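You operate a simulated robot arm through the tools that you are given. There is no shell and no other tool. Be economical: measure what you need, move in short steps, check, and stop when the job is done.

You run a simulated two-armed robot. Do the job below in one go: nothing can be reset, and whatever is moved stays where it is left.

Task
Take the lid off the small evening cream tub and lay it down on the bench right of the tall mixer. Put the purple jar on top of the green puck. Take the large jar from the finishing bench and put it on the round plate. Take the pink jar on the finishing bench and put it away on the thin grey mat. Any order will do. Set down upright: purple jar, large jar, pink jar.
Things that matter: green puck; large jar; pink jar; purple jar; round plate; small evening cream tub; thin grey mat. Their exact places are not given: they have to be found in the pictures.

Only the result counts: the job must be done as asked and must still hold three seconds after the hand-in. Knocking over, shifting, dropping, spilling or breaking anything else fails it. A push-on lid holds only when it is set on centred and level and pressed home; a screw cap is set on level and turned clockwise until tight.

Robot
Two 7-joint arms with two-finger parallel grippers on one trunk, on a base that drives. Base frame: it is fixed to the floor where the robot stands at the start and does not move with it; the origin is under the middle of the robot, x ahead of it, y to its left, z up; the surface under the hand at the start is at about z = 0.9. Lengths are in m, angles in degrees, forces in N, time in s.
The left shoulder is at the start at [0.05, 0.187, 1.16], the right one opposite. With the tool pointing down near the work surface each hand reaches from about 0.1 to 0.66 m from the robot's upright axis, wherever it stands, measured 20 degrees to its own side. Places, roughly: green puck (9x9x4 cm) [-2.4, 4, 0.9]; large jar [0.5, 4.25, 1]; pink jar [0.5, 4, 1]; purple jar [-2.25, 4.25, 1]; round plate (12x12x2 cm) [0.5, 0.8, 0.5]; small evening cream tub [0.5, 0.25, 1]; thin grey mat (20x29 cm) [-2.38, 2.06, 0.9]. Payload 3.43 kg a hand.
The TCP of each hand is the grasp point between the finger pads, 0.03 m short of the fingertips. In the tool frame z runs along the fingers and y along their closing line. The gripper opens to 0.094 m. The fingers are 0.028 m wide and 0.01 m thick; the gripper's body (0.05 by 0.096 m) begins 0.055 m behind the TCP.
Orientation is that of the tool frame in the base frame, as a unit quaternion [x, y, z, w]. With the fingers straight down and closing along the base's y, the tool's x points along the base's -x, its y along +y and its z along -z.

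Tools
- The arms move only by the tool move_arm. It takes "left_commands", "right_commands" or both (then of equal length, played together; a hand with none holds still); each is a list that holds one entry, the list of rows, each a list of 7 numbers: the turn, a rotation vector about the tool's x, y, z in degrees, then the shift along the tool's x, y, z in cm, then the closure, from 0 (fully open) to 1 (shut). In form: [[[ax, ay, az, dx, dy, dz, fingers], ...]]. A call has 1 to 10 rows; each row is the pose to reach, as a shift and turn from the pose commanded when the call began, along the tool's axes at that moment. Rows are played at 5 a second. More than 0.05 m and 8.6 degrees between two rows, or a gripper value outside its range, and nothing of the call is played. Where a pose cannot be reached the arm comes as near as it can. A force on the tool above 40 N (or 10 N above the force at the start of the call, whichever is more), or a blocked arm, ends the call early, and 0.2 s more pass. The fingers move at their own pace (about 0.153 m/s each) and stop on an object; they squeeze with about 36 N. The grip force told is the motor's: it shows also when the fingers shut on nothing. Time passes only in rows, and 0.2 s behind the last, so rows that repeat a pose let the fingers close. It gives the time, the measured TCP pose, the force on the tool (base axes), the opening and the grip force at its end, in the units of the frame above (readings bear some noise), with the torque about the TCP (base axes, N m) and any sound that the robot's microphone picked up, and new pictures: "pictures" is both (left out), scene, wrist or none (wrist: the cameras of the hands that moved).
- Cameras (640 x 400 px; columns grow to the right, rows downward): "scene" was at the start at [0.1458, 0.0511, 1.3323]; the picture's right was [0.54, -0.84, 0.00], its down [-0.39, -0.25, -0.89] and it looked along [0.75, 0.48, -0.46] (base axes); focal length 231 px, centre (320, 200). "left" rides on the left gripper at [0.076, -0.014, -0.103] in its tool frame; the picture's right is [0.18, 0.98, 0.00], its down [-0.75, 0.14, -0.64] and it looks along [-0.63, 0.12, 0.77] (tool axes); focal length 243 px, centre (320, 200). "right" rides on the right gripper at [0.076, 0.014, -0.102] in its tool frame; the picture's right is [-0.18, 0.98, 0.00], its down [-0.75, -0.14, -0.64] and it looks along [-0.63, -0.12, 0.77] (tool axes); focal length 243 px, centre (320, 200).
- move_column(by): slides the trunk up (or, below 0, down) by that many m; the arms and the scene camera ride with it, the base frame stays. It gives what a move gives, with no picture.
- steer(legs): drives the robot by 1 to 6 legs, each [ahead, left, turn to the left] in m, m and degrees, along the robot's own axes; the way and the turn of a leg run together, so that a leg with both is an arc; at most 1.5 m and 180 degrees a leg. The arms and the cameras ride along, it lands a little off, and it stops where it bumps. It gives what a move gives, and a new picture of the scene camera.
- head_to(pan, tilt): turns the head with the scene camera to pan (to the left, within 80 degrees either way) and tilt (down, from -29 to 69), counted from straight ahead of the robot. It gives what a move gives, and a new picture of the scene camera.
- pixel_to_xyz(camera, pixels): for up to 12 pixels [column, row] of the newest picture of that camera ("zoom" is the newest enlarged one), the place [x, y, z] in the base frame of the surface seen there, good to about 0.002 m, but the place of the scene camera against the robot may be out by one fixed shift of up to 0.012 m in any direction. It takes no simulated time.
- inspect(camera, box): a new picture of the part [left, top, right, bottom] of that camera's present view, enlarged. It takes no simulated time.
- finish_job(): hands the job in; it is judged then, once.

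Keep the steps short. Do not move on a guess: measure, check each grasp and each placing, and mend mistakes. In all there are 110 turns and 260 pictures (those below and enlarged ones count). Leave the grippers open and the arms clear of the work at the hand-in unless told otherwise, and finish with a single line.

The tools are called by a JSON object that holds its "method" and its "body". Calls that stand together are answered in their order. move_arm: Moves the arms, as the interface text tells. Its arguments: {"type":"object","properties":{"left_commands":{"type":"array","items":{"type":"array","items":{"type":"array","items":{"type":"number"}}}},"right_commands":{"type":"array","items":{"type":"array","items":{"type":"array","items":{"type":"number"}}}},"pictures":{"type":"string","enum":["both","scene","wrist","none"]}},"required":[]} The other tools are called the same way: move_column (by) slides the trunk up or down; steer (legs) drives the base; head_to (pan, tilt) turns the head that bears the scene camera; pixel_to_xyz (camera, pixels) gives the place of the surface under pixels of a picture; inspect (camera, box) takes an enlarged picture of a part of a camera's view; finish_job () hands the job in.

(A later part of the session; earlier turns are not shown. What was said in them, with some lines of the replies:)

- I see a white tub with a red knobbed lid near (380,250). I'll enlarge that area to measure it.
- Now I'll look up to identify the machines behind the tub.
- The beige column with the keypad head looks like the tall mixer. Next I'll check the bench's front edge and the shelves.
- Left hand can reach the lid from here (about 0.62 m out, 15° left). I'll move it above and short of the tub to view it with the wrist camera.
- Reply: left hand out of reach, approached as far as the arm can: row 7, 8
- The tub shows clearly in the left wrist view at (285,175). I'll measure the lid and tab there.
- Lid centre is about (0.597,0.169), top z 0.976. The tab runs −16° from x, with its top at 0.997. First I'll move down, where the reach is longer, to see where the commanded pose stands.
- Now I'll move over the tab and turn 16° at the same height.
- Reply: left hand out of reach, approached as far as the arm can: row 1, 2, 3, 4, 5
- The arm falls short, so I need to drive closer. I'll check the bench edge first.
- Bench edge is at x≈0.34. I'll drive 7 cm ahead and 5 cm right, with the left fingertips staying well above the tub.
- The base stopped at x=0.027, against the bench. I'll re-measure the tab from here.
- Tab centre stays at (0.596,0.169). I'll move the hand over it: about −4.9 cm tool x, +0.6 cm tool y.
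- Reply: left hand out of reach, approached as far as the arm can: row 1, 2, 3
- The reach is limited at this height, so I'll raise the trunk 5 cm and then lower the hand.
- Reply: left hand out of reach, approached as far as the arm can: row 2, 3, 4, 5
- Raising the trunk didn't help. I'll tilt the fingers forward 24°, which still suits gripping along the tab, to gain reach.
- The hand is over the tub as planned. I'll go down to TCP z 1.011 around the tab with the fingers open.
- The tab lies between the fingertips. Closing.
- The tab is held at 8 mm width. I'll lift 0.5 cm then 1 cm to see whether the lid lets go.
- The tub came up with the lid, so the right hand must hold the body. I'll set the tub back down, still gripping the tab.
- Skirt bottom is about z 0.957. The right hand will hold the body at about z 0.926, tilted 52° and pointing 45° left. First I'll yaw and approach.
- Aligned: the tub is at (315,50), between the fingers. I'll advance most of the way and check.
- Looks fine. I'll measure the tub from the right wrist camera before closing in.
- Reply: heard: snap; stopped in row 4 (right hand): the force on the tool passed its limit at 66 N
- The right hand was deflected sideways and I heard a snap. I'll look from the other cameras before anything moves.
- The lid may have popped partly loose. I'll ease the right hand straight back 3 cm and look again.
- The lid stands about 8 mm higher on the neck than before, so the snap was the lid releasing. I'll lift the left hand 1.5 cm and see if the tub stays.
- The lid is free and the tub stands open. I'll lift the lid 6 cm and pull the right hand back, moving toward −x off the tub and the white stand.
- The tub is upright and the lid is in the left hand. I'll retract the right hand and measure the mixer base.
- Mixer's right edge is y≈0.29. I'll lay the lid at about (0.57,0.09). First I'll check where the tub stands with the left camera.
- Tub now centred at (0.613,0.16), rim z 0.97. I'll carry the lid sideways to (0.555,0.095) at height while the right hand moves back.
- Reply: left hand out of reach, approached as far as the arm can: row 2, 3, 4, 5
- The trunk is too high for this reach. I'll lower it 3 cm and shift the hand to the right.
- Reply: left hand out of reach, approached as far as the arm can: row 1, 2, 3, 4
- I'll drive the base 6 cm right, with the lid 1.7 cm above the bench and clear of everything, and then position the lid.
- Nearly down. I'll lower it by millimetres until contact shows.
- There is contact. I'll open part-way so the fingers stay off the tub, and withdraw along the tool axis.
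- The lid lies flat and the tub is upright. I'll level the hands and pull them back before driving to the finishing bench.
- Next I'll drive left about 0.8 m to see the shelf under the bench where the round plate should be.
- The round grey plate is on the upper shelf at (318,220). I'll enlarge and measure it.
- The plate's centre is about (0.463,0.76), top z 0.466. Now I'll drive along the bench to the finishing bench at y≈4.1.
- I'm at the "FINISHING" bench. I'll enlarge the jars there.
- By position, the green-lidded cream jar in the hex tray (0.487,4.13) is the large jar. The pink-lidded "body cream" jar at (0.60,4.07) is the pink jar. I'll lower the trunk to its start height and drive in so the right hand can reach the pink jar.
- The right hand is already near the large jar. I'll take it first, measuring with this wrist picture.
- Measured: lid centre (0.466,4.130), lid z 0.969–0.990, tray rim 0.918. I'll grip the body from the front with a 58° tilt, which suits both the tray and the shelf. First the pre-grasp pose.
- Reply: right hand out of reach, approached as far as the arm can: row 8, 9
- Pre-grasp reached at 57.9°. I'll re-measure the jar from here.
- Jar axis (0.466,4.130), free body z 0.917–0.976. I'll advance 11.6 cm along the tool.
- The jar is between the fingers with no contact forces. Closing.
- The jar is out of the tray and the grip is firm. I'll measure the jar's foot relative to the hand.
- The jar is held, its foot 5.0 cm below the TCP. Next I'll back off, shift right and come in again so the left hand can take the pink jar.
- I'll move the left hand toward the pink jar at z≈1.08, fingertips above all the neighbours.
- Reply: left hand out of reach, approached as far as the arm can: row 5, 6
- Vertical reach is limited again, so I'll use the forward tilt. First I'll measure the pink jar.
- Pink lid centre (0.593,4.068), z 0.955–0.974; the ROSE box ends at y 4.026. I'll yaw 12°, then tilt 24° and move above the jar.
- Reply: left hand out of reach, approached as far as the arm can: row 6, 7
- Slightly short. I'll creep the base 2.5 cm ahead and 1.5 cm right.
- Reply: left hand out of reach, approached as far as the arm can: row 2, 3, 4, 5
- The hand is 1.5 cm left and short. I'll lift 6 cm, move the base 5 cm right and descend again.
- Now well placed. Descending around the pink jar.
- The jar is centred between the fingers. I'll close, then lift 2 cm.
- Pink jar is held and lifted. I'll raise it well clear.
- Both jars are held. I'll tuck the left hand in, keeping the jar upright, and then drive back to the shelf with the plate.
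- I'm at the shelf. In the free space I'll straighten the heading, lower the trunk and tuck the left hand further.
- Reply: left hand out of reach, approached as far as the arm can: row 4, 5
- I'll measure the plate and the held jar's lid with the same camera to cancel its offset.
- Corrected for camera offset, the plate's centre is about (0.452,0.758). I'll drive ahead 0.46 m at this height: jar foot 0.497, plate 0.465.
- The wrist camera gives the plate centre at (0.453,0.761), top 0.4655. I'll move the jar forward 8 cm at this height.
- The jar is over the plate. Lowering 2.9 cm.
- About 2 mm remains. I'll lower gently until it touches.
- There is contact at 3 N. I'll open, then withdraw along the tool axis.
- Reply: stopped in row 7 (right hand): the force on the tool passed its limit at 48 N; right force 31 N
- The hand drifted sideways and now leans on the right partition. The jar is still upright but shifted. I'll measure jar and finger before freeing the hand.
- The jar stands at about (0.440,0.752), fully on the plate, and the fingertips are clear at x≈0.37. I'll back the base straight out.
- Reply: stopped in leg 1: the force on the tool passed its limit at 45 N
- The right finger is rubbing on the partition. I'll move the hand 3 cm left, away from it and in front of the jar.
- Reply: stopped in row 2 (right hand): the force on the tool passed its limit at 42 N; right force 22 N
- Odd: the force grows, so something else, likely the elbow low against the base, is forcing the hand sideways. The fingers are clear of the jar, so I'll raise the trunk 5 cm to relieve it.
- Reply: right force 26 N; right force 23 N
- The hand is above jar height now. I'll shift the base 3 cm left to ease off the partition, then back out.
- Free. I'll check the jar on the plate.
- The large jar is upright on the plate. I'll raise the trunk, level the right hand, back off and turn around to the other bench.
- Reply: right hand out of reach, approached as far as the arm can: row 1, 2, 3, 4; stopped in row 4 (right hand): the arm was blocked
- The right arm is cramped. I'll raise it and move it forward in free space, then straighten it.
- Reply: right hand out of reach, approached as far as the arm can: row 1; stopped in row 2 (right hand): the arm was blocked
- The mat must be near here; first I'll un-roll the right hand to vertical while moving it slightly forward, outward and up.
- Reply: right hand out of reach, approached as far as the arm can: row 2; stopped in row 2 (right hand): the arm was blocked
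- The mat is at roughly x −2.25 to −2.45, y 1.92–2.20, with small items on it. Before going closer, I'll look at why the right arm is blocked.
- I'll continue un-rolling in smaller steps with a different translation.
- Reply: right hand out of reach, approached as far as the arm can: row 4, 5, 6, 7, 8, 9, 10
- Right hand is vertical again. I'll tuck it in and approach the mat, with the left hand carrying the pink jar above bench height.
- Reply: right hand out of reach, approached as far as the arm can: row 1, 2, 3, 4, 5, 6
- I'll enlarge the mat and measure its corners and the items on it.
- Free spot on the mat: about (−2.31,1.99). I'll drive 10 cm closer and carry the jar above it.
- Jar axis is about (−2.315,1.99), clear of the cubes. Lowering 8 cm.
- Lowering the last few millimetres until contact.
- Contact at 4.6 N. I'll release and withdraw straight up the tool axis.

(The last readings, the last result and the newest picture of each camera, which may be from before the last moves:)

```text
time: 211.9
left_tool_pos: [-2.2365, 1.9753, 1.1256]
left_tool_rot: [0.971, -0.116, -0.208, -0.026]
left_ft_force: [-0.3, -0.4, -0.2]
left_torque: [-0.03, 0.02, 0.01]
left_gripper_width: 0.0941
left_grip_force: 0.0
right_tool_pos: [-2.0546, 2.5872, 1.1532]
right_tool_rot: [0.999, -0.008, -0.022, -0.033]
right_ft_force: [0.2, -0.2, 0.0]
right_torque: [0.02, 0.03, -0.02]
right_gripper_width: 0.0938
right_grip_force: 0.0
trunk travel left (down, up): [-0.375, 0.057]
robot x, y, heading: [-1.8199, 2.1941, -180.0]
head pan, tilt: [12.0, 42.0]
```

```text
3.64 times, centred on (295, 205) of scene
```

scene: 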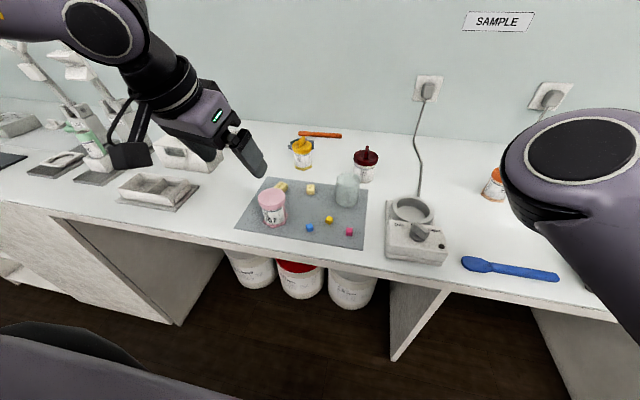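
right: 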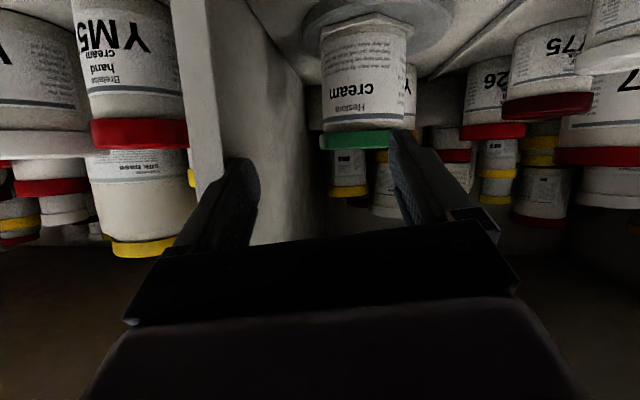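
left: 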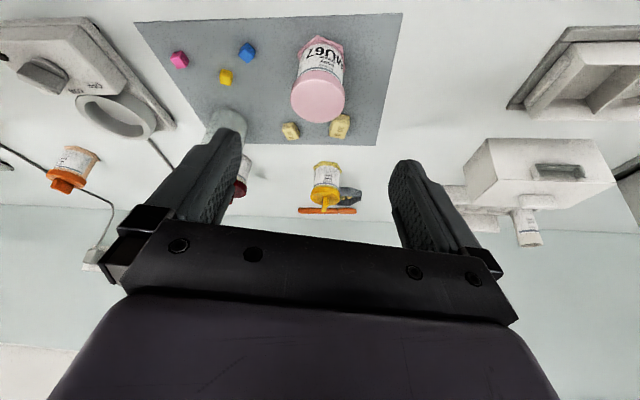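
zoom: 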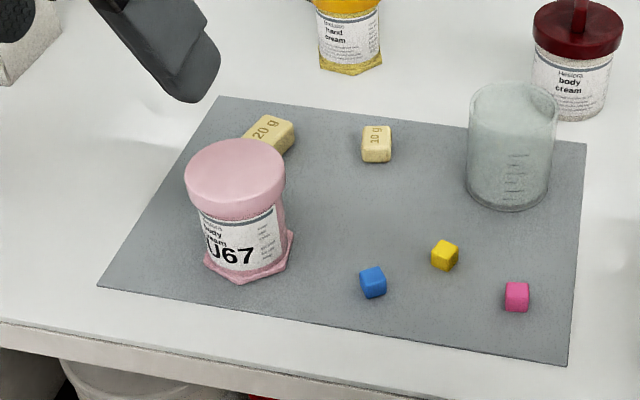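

Pink jar stands upright on the mat with nothing disturbed. I'll tuck the left hand, back off and drive along to the purple jar.

{"method": "move_arm", "body": {"left_commands": [[[0, 0, 0, 3.7, 1, -3, 0], [0, 0, 0, 7.4, 1.9, -6, 0], [0, 0, 0, 11, 2.9, -9.1, 0], [0, 0, 0, 14.7, 3.8, -12.2, 0]]], "pictures": "none"}}

{"method": "steer", "body": {"legs": [[-0.35, 0, 0], [0, -1.0, 0], [0, -1.0, 0]]}}

{"method": "head_to", "body": {"pan": 0, "tilt": 35}}

```text
time: 212.9
left_tool_pos: [-2.0641, 1.8938, 1.1761]
left_tool_rot: [0.971, -0.116, -0.209, -0.026]
left_ft_force: [0.0, 0.3, -0.2]
left_torque: [0.02, 0.02, 0.03]
left_gripper_width: 0.0942
left_grip_force: 0.0
right_tool_pos: [-2.0569, 2.5873, 1.1541]
right_tool_rot: [0.999, -0.007, -0.021, -0.033]
right_ft_force: [0.7, -0.8, 0.2]
right_torque: [-0.05, 0.02, 0.02]
right_gripper_width: 0.0941
right_grip_force: 0.1
trunk travel left (down, up): [-0.375, 0.057]
robot x, y, heading: [-1.8191, 2.1965, -179.8]
head pan, tilt: [12.0, 42.0]
```

```text
time: 232.7
left_tool_pos: [-1.7045, 3.9062, 1.1772]
left_tool_rot: [0.97, -0.125, -0.208, -0.028]
left_ft_force: [0.1, -0.1, 0.1]
left_torque: [0.02, 0.0, 0.03]
left_gripper_width: 0.0943
left_grip_force: 0.0
right_tool_pos: [-1.6825, 4.601, 1.1533]
right_tool_rot: [0.999, -0.017, -0.021, -0.033]
right_ft_force: [-0.1, -0.5, -0.4]
right_torque: [0.02, 0.01, -0.01]
right_gripper_width: 0.094
right_grip_force: 0.1
trunk travel left (down, up): [-0.375, 0.057]
robot x, y, heading: [-1.453, 4.2059, 179.3]
head pan, tilt: [12.0, 42.0]
```

scene: 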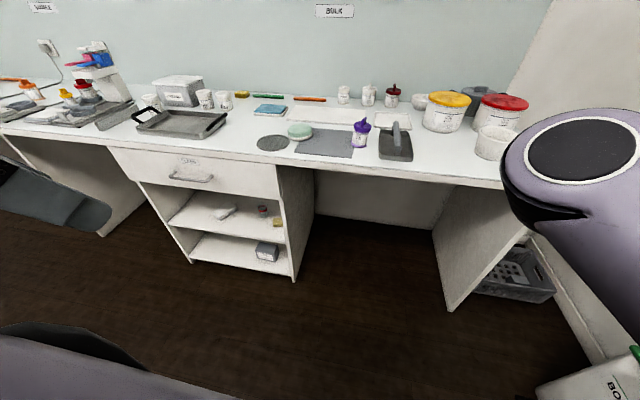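

```text
time: 233.4
left_tool_pos: [-1.7038, 3.9063, 1.1771]
left_tool_rot: [0.97, -0.125, -0.208, -0.027]
left_ft_force: [-0.9, 0.4, 0.2]
left_torque: [0.0, 0.02, 0.01]
left_gripper_width: 0.0939
left_grip_force: 0.0
right_tool_pos: [-1.6834, 4.6007, 1.1535]
right_tool_rot: [0.999, -0.016, -0.021, -0.033]
right_ft_force: [-0.3, 0.9, 0.6]
right_torque: [0.06, 0.02, -0.04]
right_gripper_width: 0.0939
right_grip_force: 0.1
trunk travel left (down, up): [-0.375, 0.057]
robot x, y, heading: [-1.4525, 4.2026, 178.9]
head pan, tilt: [0.0, 35.0]
```

scene: 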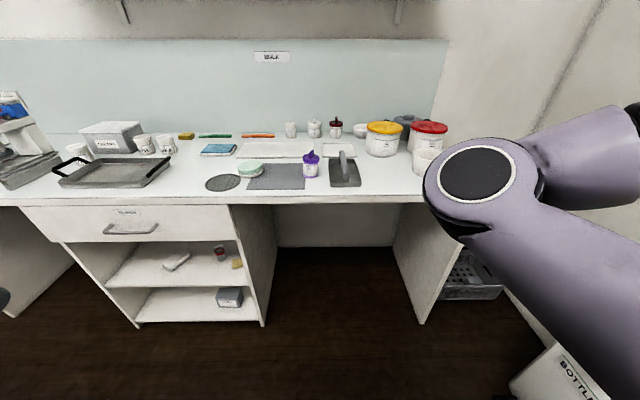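

Purple jar at (310,165) and the green puck at (250,168). Enlarging and measuring both.

{"method": "inspect", "body": {"camera": "scene", "box": [200, 130, 370, 210]}}

{"method": "pixel_to_xyz", "body": {"camera": "scene", "pixels": [[310, 154], [310, 160], [310, 175], [250, 168], [238, 170], [263, 170], [250, 162], [250, 174], [344, 180], [344, 155], [280, 185]]}}

```text
3.76 times, centred on (285, 170) of scene
```

zoom: 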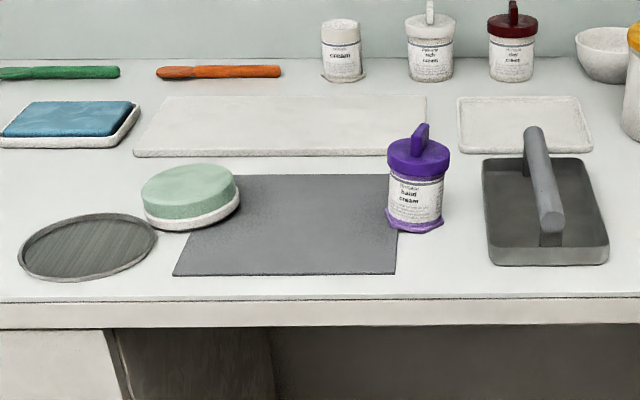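

```text
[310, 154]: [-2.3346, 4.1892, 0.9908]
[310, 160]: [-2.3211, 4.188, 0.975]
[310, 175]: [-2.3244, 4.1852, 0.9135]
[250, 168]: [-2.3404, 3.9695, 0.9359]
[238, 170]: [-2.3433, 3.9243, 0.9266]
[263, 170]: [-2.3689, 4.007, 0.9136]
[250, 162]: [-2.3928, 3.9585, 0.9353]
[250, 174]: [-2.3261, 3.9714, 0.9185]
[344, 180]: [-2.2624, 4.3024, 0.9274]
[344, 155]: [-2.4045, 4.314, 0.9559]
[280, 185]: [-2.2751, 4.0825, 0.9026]
```

Purple jar at about (−2.335,4.19), the puck at about (−2.365,3.965) with top 0.936. I'll check how near the right-hand wall is before shifting right.

{"method": "pixel_to_xyz", "body": {"camera": "scene", "pixels": [[500, 60], [560, 100], [540, 300], [475, 185], [430, 165], [570, 370], [460, 90], [600, 200]]}}

```text
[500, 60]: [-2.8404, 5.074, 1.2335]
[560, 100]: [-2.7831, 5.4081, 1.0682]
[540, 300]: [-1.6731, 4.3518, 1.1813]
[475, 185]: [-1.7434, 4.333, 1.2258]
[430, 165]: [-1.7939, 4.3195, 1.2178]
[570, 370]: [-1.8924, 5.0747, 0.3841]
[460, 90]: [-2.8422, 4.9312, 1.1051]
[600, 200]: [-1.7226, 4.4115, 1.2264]
```

There's plenty of room on the right. I'll move to y≈4.38 and drive up to the bench.

{"method": "steer", "body": {"legs": [[0, -0.18, 1], [0.37, 0, 0]]}}

{"method": "inspect", "body": {"camera": "left", "box": [0, 0, 640, 400]}}

```text
time: 237.6
left_tool_pos: [-2.0676, 4.08, 1.1765]
left_tool_rot: [0.971, -0.113, -0.209, -0.025]
left_ft_force: [0.6, 0.7, 0.0]
left_torque: [-0.02, -0.05, -0.06]
left_gripper_width: 0.094
left_grip_force: 0.2
right_tool_pos: [-2.0613, 4.7747, 1.1537]
right_tool_rot: [0.999, -0.005, -0.021, -0.033]
right_ft_force: [0.2, -0.1, 0.6]
right_torque: [0.02, -0.01, 0.0]
right_gripper_width: 0.094
right_grip_force: 0.0
trunk travel left (down, up): [-0.375, 0.057]
robot x, y, heading: [-1.8233, 4.3864, -179.4]
head pan, tilt: [0.0, 35.0]
```

scene: 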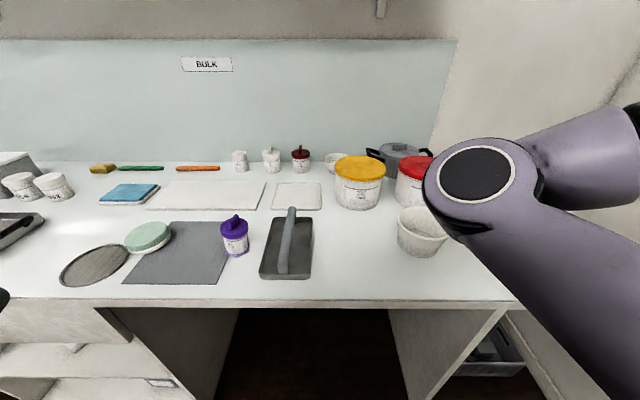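

```text
1.00 times, centred on (320, 200) of left (not enlarged: the box is as wide or as high as the picture)
```

zoom: 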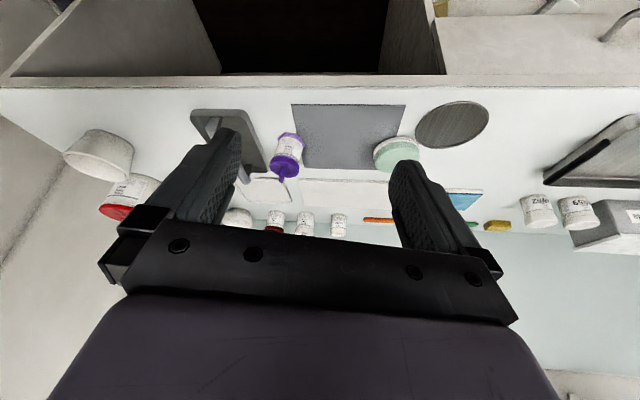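

{"method": "pixel_to_xyz", "body": {"camera": "zoom", "pixels": [[280, 163], [285, 172], [271, 165], [299, 160], [287, 150], [285, 178], [283, 182], [398, 155], [376, 158], [419, 150], [395, 143], [290, 140]]}}

{"method": "inspect", "body": {"camera": "left", "box": [255, 120, 315, 190]}}

```text
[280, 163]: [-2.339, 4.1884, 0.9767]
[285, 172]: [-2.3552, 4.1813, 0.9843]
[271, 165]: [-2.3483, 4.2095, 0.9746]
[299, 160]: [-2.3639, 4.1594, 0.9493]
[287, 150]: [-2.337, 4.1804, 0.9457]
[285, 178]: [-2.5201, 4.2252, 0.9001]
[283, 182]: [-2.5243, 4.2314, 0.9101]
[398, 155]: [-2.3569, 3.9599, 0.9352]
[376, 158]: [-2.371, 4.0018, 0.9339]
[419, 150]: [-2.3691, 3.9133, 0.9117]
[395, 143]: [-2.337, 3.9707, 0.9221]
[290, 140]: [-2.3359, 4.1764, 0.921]
```

```text
5.71 times, centred on (285, 155) of left
```

zoom: 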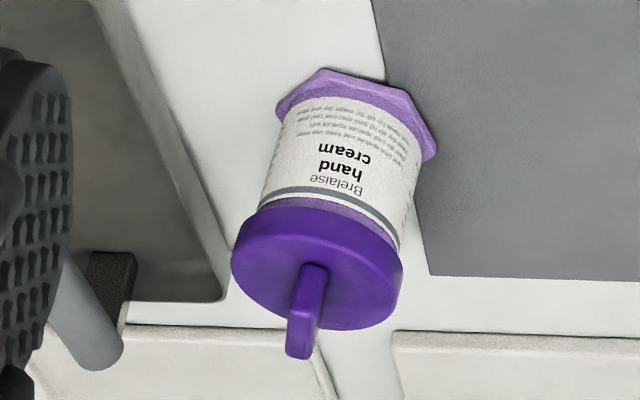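

{"method": "pixel_to_xyz", "body": {"camera": "zoom", "pixels": [[235, 260], [400, 285], [310, 215], [335, 328], [310, 270], [300, 350], [310, 290], [322, 300], [325, 200], [330, 80], [300, 310], [375, 255]]}}

```text
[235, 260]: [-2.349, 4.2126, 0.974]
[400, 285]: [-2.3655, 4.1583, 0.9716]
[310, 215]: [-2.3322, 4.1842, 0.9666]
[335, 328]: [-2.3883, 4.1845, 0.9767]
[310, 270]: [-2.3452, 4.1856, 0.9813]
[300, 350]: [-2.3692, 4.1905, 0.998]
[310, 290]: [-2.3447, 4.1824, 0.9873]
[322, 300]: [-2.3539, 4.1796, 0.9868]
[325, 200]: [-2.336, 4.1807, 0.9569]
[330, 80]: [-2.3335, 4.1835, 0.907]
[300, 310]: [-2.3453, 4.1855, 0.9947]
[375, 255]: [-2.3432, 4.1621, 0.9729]
```

Purple lid centre (−2.361,4.186), top 0.976, tab top 0.998. I'll move above it.

{"method": "move_arm", "body": {"left_commands": [[[0, 0, 0, -2.8, -0.4, 2.8, 0], [0, 0, 0, -5.5, -0.8, 5.6, 0], [0, 0, 0, -8.3, -1.3, 8.4, 0], [0, 0, 0, -11.1, -1.7, 11.2, 0], [0, 0, 0, -13.9, -2.1, 13.9, 0], [0, 0, 0, -16.6, -2.5, 16.7, 0], [0, 0, 0, -19.4, -2.9, 19.5, 0], [0, 0, 0, -22.2, -3.4, 22.3, 0], [0, 0, 0, -22.2, -3.4, 22.3, 0]]]}}

```text
time: 239.6
left_tool_pos: [-2.3461, 4.1823, 1.0668]
left_tool_rot: [0.971, -0.113, -0.209, -0.025]
left_ft_force: [0.1, 0.3, 0.0]
left_torque: [-0.02, -0.01, 0.02]
left_gripper_width: 0.0939
left_grip_force: 0.0
right_tool_pos: [-2.0601, 4.7763, 1.1532]
right_tool_rot: [0.999, -0.006, -0.022, -0.033]
right_ft_force: [-0.2, 0.6, -0.2]
right_torque: [0.0, 0.0, 0.0]
right_gripper_width: 0.0941
right_grip_force: 0.1
trunk travel left (down, up): [-0.375, 0.057]
robot x, y, heading: [-1.823, 4.3851, -179.5]
head pan, tilt: [0.0, 35.0]
```

scene: 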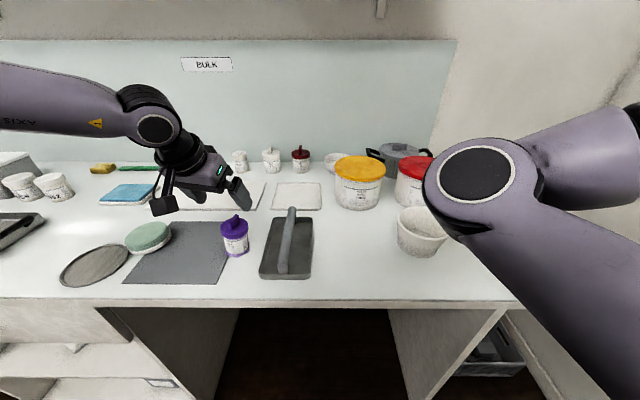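
left: 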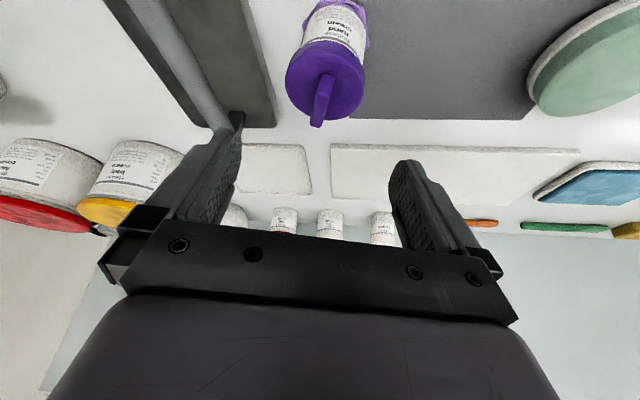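

I'll re-measure the lid and check the tray's handle clearance for the right-side finger.

{"method": "pixel_to_xyz", "body": {"camera": "left", "pixels": [[236, 112], [200, 90], [275, 120], [240, 20], [288, 80], [364, 80], [325, 45], [340, 116], [560, 100], [620, 90]]}}

```text
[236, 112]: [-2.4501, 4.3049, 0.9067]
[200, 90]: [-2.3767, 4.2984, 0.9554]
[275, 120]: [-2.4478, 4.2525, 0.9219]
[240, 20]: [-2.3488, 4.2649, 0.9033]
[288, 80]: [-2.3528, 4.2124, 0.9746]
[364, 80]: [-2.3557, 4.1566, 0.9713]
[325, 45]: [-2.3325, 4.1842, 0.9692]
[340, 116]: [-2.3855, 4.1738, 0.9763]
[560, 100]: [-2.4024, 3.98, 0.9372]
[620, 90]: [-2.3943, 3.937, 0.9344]
```

Clear. Descending around the purple lid.

{"method": "move_arm", "body": {"left_commands": [[[0, 0, 0, 0.8, 0, 2.3, 0], [0, 0, 0, 1.6, 0, 4.6, 0], [0, 0, 0, 2.4, -0.05, 7, 0], [0, 0, 0, 3.1, -0.05, 9.2, 0], [0, 0, 0, 3.1, -0.05, 9.2, 0]]], "pictures": "wrist"}}

```text
time: 240.8
left_tool_pos: [-2.3563, 4.1827, 0.9674]
left_tool_rot: [0.971, -0.113, -0.21, -0.025]
left_ft_force: [-0.4, 0.2, 0.0]
left_torque: [0.0, 0.02, -0.03]
left_gripper_width: 0.0939
left_grip_force: 0.1
right_tool_pos: [-2.0611, 4.7757, 1.1525]
right_tool_rot: [0.999, -0.006, -0.023, -0.034]
right_ft_force: [0.4, 0.5, 0.4]
right_torque: [0.02, 0.03, -0.01]
right_gripper_width: 0.0941
right_grip_force: 0.1
trunk travel left (down, up): [-0.375, 0.057]
robot x, y, heading: [-1.8235, 4.3826, -179.4]
head pan, tilt: [0.0, 35.0]
```

left: 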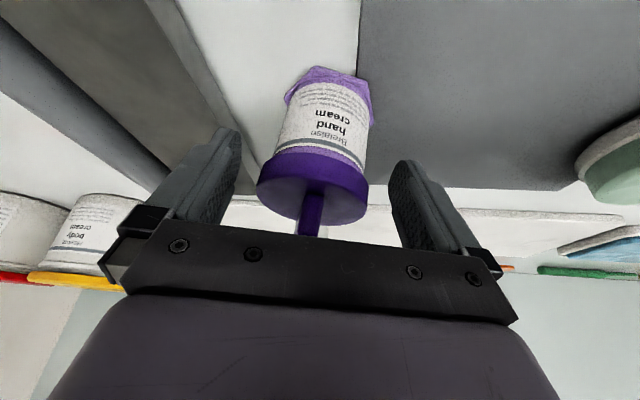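

Centred. I'll close, then lift 2 cm.

{"method": "move_arm", "body": {"left_commands": [[[0, 0, 0, 0, 0, 0, 0.3], [0, 0, 0, 0, 0, 0, 0.6], [0, 0, 0, 0, 0, 0, 1], [0, 0, 0, 0, 0, 0, 1], [0, 0, 0, -0.4, 0, -0.9, 1], [0, 0, 0, -0.8, 0, -1.8, 1]]], "pictures": "wrist"}}

```text
time: 242.2
left_tool_pos: [-2.3548, 4.1829, 0.9869]
left_tool_rot: [0.971, -0.114, -0.209, -0.026]
left_ft_force: [0.2, 0.5, 0.4]
left_torque: [0.02, -0.04, -0.02]
left_gripper_width: 0.0624
left_grip_force: 36.5
right_tool_pos: [-2.0608, 4.7741, 1.1526]
right_tool_rot: [0.999, -0.005, -0.022, -0.033]
right_ft_force: [0.3, -0.6, 0.2]
right_torque: [-0.01, -0.01, 0.01]
right_gripper_width: 0.094
right_grip_force: 0.0
trunk travel left (down, up): [-0.375, 0.057]
robot x, y, heading: [-1.8251, 4.3818, -179.6]
head pan, tilt: [0.0, 35.0]
```

left: 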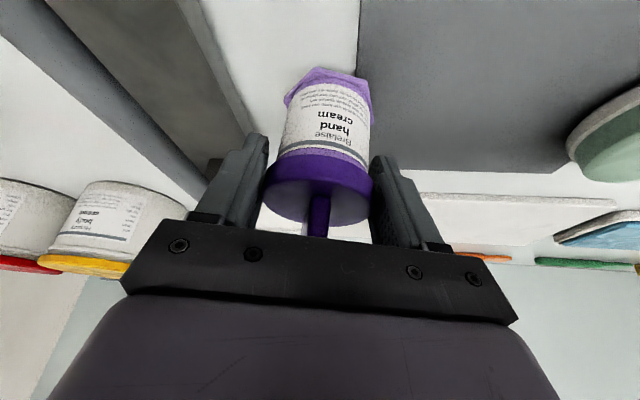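

The purple jar is held. I'll lift it 8 cm, shift the base 15 cm left, and then measure the puck from the wrist.

{"method": "move_arm", "body": {"left_commands": [[[0, 0, 0, -1.6, 0, -3.6, 1], [0, 0, 0, -3.3, 0, -7.3, 1], [0, 0, 0, -3.3, 0, -7.3, 1]]], "pictures": "none"}}

{"method": "steer", "body": {"legs": [[0, 0.15, 0]]}}

{"method": "inspect", "body": {"camera": "left", "box": [0, 0, 640, 400]}}

```text
time: 243.0
left_tool_pos: [-2.3561, 4.1839, 1.0666]
left_tool_rot: [0.971, -0.113, -0.208, -0.025]
left_ft_force: [0.1, 0.1, -0.9]
left_torque: [-0.01, 0.01, 0.0]
left_gripper_width: 0.0622
left_grip_force: 35.8
right_tool_pos: [-2.0607, 4.7754, 1.1532]
right_tool_rot: [0.999, -0.005, -0.022, -0.033]
right_ft_force: [0.2, -0.1, -0.6]
right_torque: [-0.04, 0.01, 0.02]
right_gripper_width: 0.0939
right_grip_force: 0.1
trunk travel left (down, up): [-0.375, 0.057]
robot x, y, heading: [-1.8223, 4.388, -179.6]
head pan, tilt: [0.0, 35.0]
```

```text
time: 244.9
left_tool_pos: [-2.3564, 4.0365, 1.0675]
left_tool_rot: [0.971, -0.113, -0.208, -0.025]
left_ft_force: [0.5, -0.9, -1.0]
left_torque: [-0.02, -0.01, 0.0]
left_gripper_width: 0.0622
left_grip_force: 36.0
right_tool_pos: [-2.0599, 4.6271, 1.1524]
right_tool_rot: [0.999, -0.006, -0.021, -0.033]
right_ft_force: [-0.3, -0.5, 0.7]
right_torque: [-0.01, -0.03, 0.02]
right_gripper_width: 0.0939
right_grip_force: 0.0
trunk travel left (down, up): [-0.375, 0.057]
robot x, y, heading: [-1.8214, 4.2398, -179.5]
head pan, tilt: [0.0, 35.0]
```

scene: 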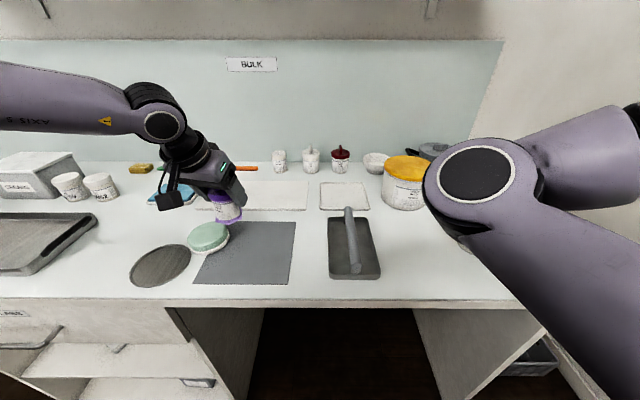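

```text
1.00 times, centred on (320, 200) of left (not enlarged: the box is as wide or as high as the picture)
```

zoom: 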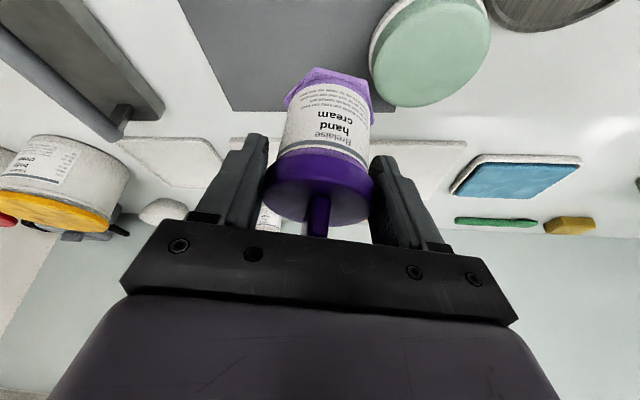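

{"method": "pixel_to_xyz", "body": {"camera": "zoom", "pixels": [[432, 45], [376, 55], [488, 40], [400, 104], [450, 5], [440, 95], [400, 10], [475, 80], [375, 85], [318, 74], [318, 90]]}}

```text
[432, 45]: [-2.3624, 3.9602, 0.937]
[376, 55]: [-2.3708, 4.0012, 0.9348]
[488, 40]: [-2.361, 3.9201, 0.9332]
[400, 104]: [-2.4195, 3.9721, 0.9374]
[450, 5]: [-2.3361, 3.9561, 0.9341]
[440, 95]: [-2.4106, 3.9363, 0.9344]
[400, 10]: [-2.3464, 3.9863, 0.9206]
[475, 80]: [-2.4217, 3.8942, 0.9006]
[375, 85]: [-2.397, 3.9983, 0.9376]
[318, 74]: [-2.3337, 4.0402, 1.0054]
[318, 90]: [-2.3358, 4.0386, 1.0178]
```

Puck centre (−2.377,3.961), top about 0.937. Jar axis is about (−2.361,4.039). I'll shift the base 8 cm left, then fine-tune.

{"method": "steer", "body": {"legs": [[0, 0.08, 0]]}}

```text
time: 246.3
left_tool_pos: [-2.3557, 3.9559, 1.0668]
left_tool_rot: [0.971, -0.113, -0.21, -0.025]
left_ft_force: [0.7, -0.4, -0.5]
left_torque: [0.0, -0.02, 0.03]
left_gripper_width: 0.0622
left_grip_force: 35.9
right_tool_pos: [-2.0587, 4.5461, 1.1537]
right_tool_rot: [0.999, -0.006, -0.022, -0.034]
right_ft_force: [0.2, -0.5, 0.1]
right_torque: [0.02, 0.01, -0.01]
right_gripper_width: 0.0941
right_grip_force: 0.1
trunk travel left (down, up): [-0.375, 0.057]
robot x, y, heading: [-1.8207, 4.1571, -179.7]
head pan, tilt: [0.0, 35.0]
```

scene: 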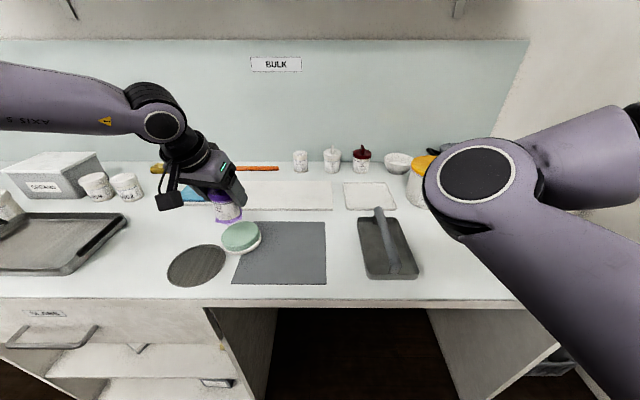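

{"method": "move_arm", "body": {"left_commands": [[[0, 0, 0, -0.7, 0.1, 0.6, 1], [0, 0, 0, -1.4, 0.2, 0.6, 1], [0, 0, 0, -0.5, 0.2, 2.7, 1], [0, 0, 0, 0.44, 0.2, 4.86, 1], [0, 0, 0, 0.44, 0.2, 4.86, 1]]]}}

{"method": "inspect", "body": {"camera": "scene", "box": [180, 180, 300, 280]}}

```text
time: 247.5
left_tool_pos: [-2.3716, 3.9596, 1.0214]
left_tool_rot: [0.971, -0.113, -0.21, -0.025]
left_ft_force: [0.2, 0.3, 0.1]
left_torque: [-0.01, -0.01, -0.03]
left_gripper_width: 0.0619
left_grip_force: 35.7
right_tool_pos: [-2.0585, 4.5469, 1.1538]
right_tool_rot: [0.999, -0.006, -0.021, -0.033]
right_ft_force: [-0.3, 0.1, 1.2]
right_torque: [0.0, 0.02, 0.01]
right_gripper_width: 0.094
right_grip_force: 0.1
trunk travel left (down, up): [-0.375, 0.057]
robot x, y, heading: [-1.8228, 4.1571, -179.8]
head pan, tilt: [0.0, 35.0]
```

scene: 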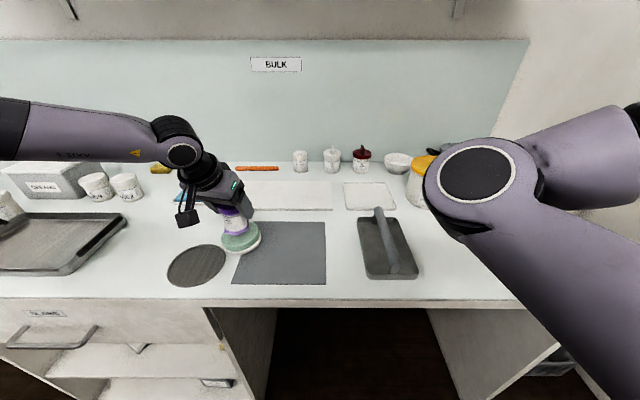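
left: 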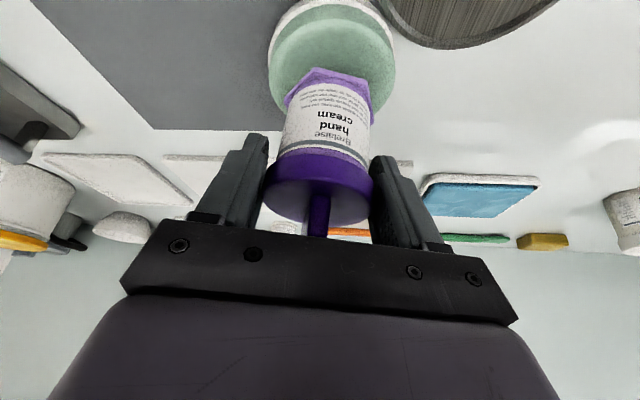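

```text
4.00 times, centred on (240, 230) of scene
```

zoom: 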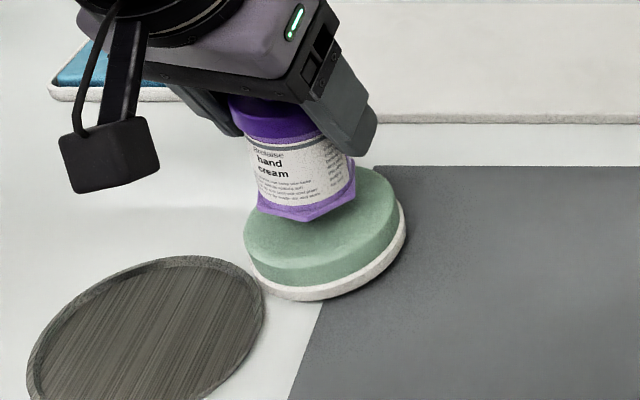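

{"method": "pixel_to_xyz", "body": {"camera": "left", "pixels": [[318, 70], [318, 76], [286, 100], [372, 100], [330, 18], [330, 30], [272, 60], [392, 60], [330, 50]]}}

```text
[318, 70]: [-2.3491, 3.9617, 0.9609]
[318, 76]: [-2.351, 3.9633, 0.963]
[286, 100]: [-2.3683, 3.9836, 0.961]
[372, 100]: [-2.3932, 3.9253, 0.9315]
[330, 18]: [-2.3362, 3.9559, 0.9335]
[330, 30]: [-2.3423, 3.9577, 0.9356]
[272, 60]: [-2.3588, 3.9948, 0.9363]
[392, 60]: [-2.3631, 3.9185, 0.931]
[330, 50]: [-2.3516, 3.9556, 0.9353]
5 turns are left
```

Well centred over the puck, with few turns left. Lowering 1.8 cm onto it.

{"method": "move_arm", "body": {"left_commands": [[[0, 0, 0, 0.25, 0, 0.5, 1], [0, 0, 0, 0.45, 0, 1.0, 1], [0, 0, 0, 0.62, 0, 1.4, 1], [0, 0, 0, 0.7, 0, 1.58, 1], [0, 0, 0, 0.76, 0, 1.7, 1], [0, 0, 0, 0.76, 0, 1.7, 1]]], "pictures": "wrist"}}

{"method": "inspect", "body": {"camera": "scene", "box": [180, 180, 300, 280]}}

```text
time: 248.9
left_tool_pos: [-2.3727, 3.9581, 1.002]
left_tool_rot: [0.971, -0.114, -0.21, -0.026]
left_ft_force: [-0.4, -0.5, 0.6]
left_torque: [0.06, 0.0, 0.03]
left_gripper_width: 0.0623
left_grip_force: 36.1
right_tool_pos: [-2.0589, 4.5469, 1.1535]
right_tool_rot: [0.999, -0.006, -0.021, -0.034]
right_ft_force: [0.8, -0.3, -1.1]
right_torque: [0.0, -0.01, -0.04]
right_gripper_width: 0.094
right_grip_force: 0.0
trunk travel left (down, up): [-0.375, 0.057]
robot x, y, heading: [-1.8202, 4.1573, -180.0]
head pan, tilt: [0.0, 35.0]
```

left: 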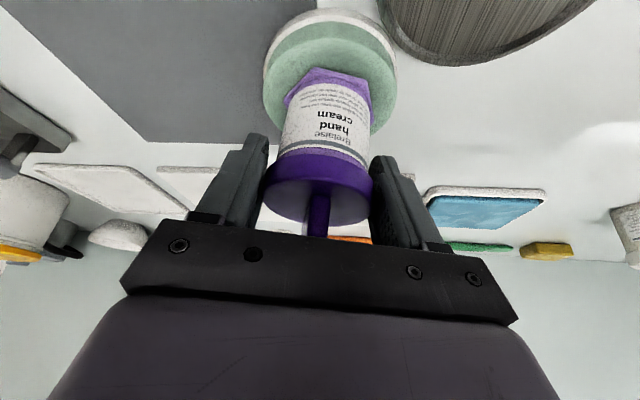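

```text
4.00 times, centred on (240, 230) of scene
4 turns are left
```

zoom: 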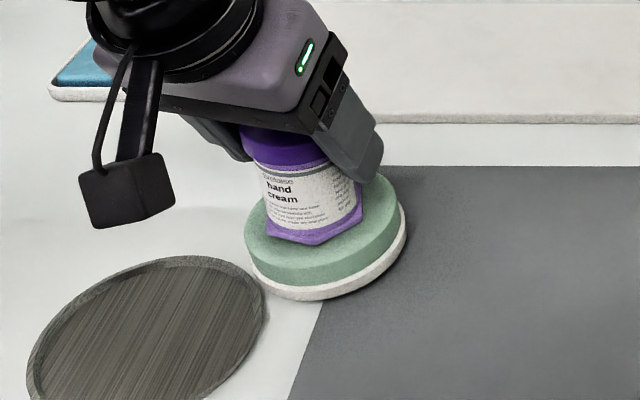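

Just touching. I'll press 1 mm further, open, and withdraw along the tool axis.

{"method": "move_arm", "body": {"left_commands": [[[0, 0, 0, 0.05, 0, 0.1, 1], [0, 0, 0, 0.06, 0, 0.14, 1], [0, 0, 0, 0.06, 0, 0.14, 0.25], [0, 0, 0, 0.06, 0, 0.14, 0.1], [0, 0, 0, 0.06, 0, 0.14, 0], [0, 0, 0, 0, 0, -2, 0], [0, 0, 0, 0, 0, -5, 0], [0, 0, 0, 0, 0, -9, 0], [0, 0, 0, 0, 0, -13, 0], [0, 0, 0, 0, 0, -17, 0]]], "pictures": "wrist"}}

{"method": "inspect", "body": {"camera": "scene", "box": [180, 180, 300, 280]}}

```text
time: 251.1
left_tool_pos: [-2.3021, 3.9422, 1.1586]
left_tool_rot: [0.971, -0.113, -0.21, -0.024]
left_ft_force: [1.1, -0.2, 0.2]
left_torque: [0.0, 0.04, -0.02]
left_gripper_width: 0.0939
left_grip_force: 0.1
right_tool_pos: [-2.0586, 4.5468, 1.1536]
right_tool_rot: [0.999, -0.006, -0.022, -0.034]
right_ft_force: [-0.3, 0.1, -0.2]
right_torque: [-0.05, -0.02, 0.02]
right_gripper_width: 0.0938
right_grip_force: 0.3
trunk travel left (down, up): [-0.375, 0.057]
robot x, y, heading: [-1.8206, 4.1568, -179.7]
head pan, tilt: [0.0, 35.0]
```

left: 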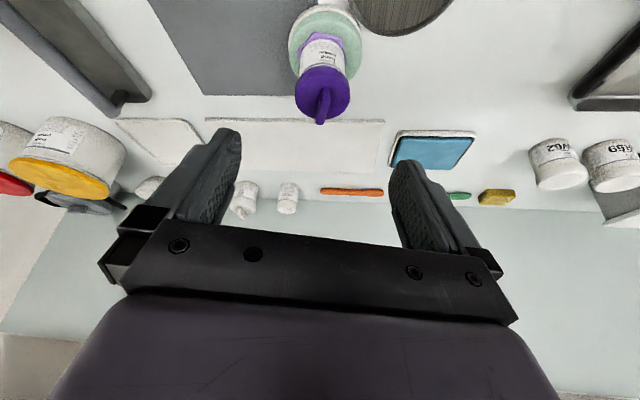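

```text
4.00 times, centred on (240, 230) of scene
3 turns are left
```

zoom: 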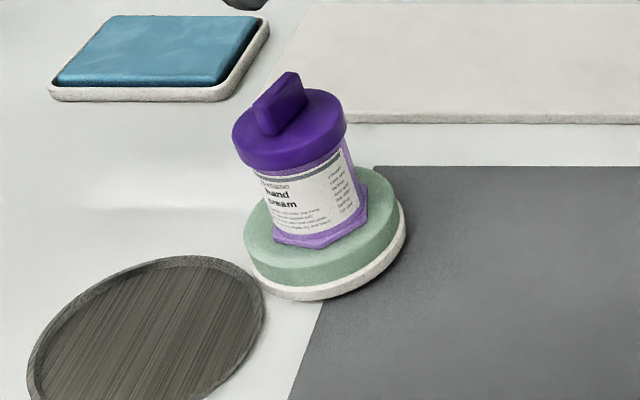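

The purple jar stands on the puck. I'll back the robot clear of the bench and take a last look.

{"method": "steer", "body": {"legs": [[-0.3, 0, 0]]}}

{"method": "inspect", "body": {"camera": "scene", "box": [210, 130, 320, 220]}}

```text
time: 253.2
left_tool_pos: [-2.0013, 3.9432, 1.1572]
left_tool_rot: [0.971, -0.114, -0.21, -0.025]
left_ft_force: [-0.4, -0.7, -0.3]
left_torque: [0.0, 0.01, 0.01]
left_gripper_width: 0.0941
left_grip_force: 0.1
right_tool_pos: [-1.7559, 4.5498, 1.1532]
right_tool_rot: [0.999, -0.006, -0.022, -0.034]
right_ft_force: [0.9, 0.3, 0.1]
right_torque: [0.02, 0.03, 0.0]
right_gripper_width: 0.0942
right_grip_force: 0.1
trunk travel left (down, up): [-0.375, 0.057]
robot x, y, heading: [-1.5189, 4.1572, -179.5]
head pan, tilt: [0.0, 35.0]
```

scene: 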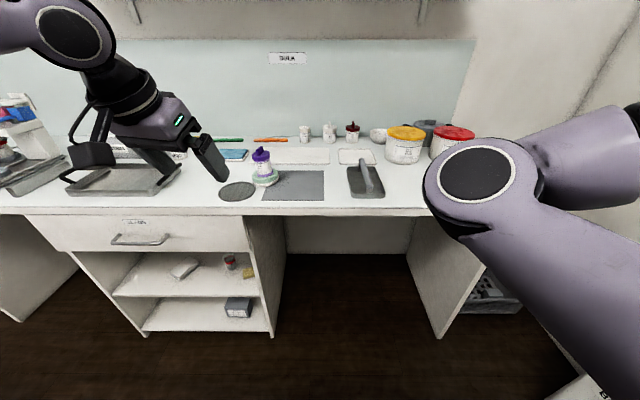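

```text
4.44 times, centred on (265, 175) of scene
2 turns are left
```

zoom: 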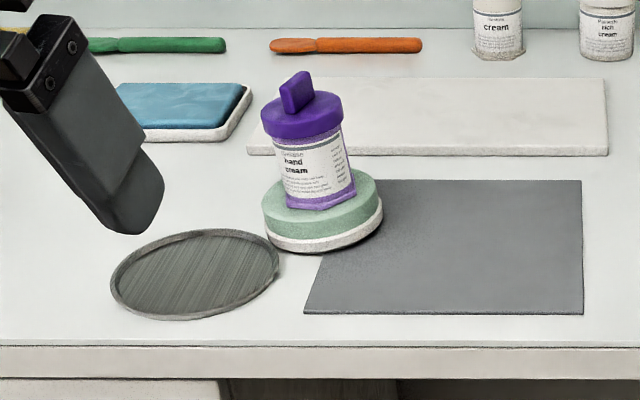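

All four placings are done, the grippers are open and the arms are clear. Handing in.

{"method": "finish_job", "body": {}}

```text
The job is handed in.
```

The job is handed in: the lid is on the bench right of the tall mixer, the purple jar on the green puck, the large jar on the round plate, and the pink jar on the thin grey mat; taking the lid off shifted the evening cream tub about 1.5 cm, and the large jar ended about 1.5 cm off the plate's centre.
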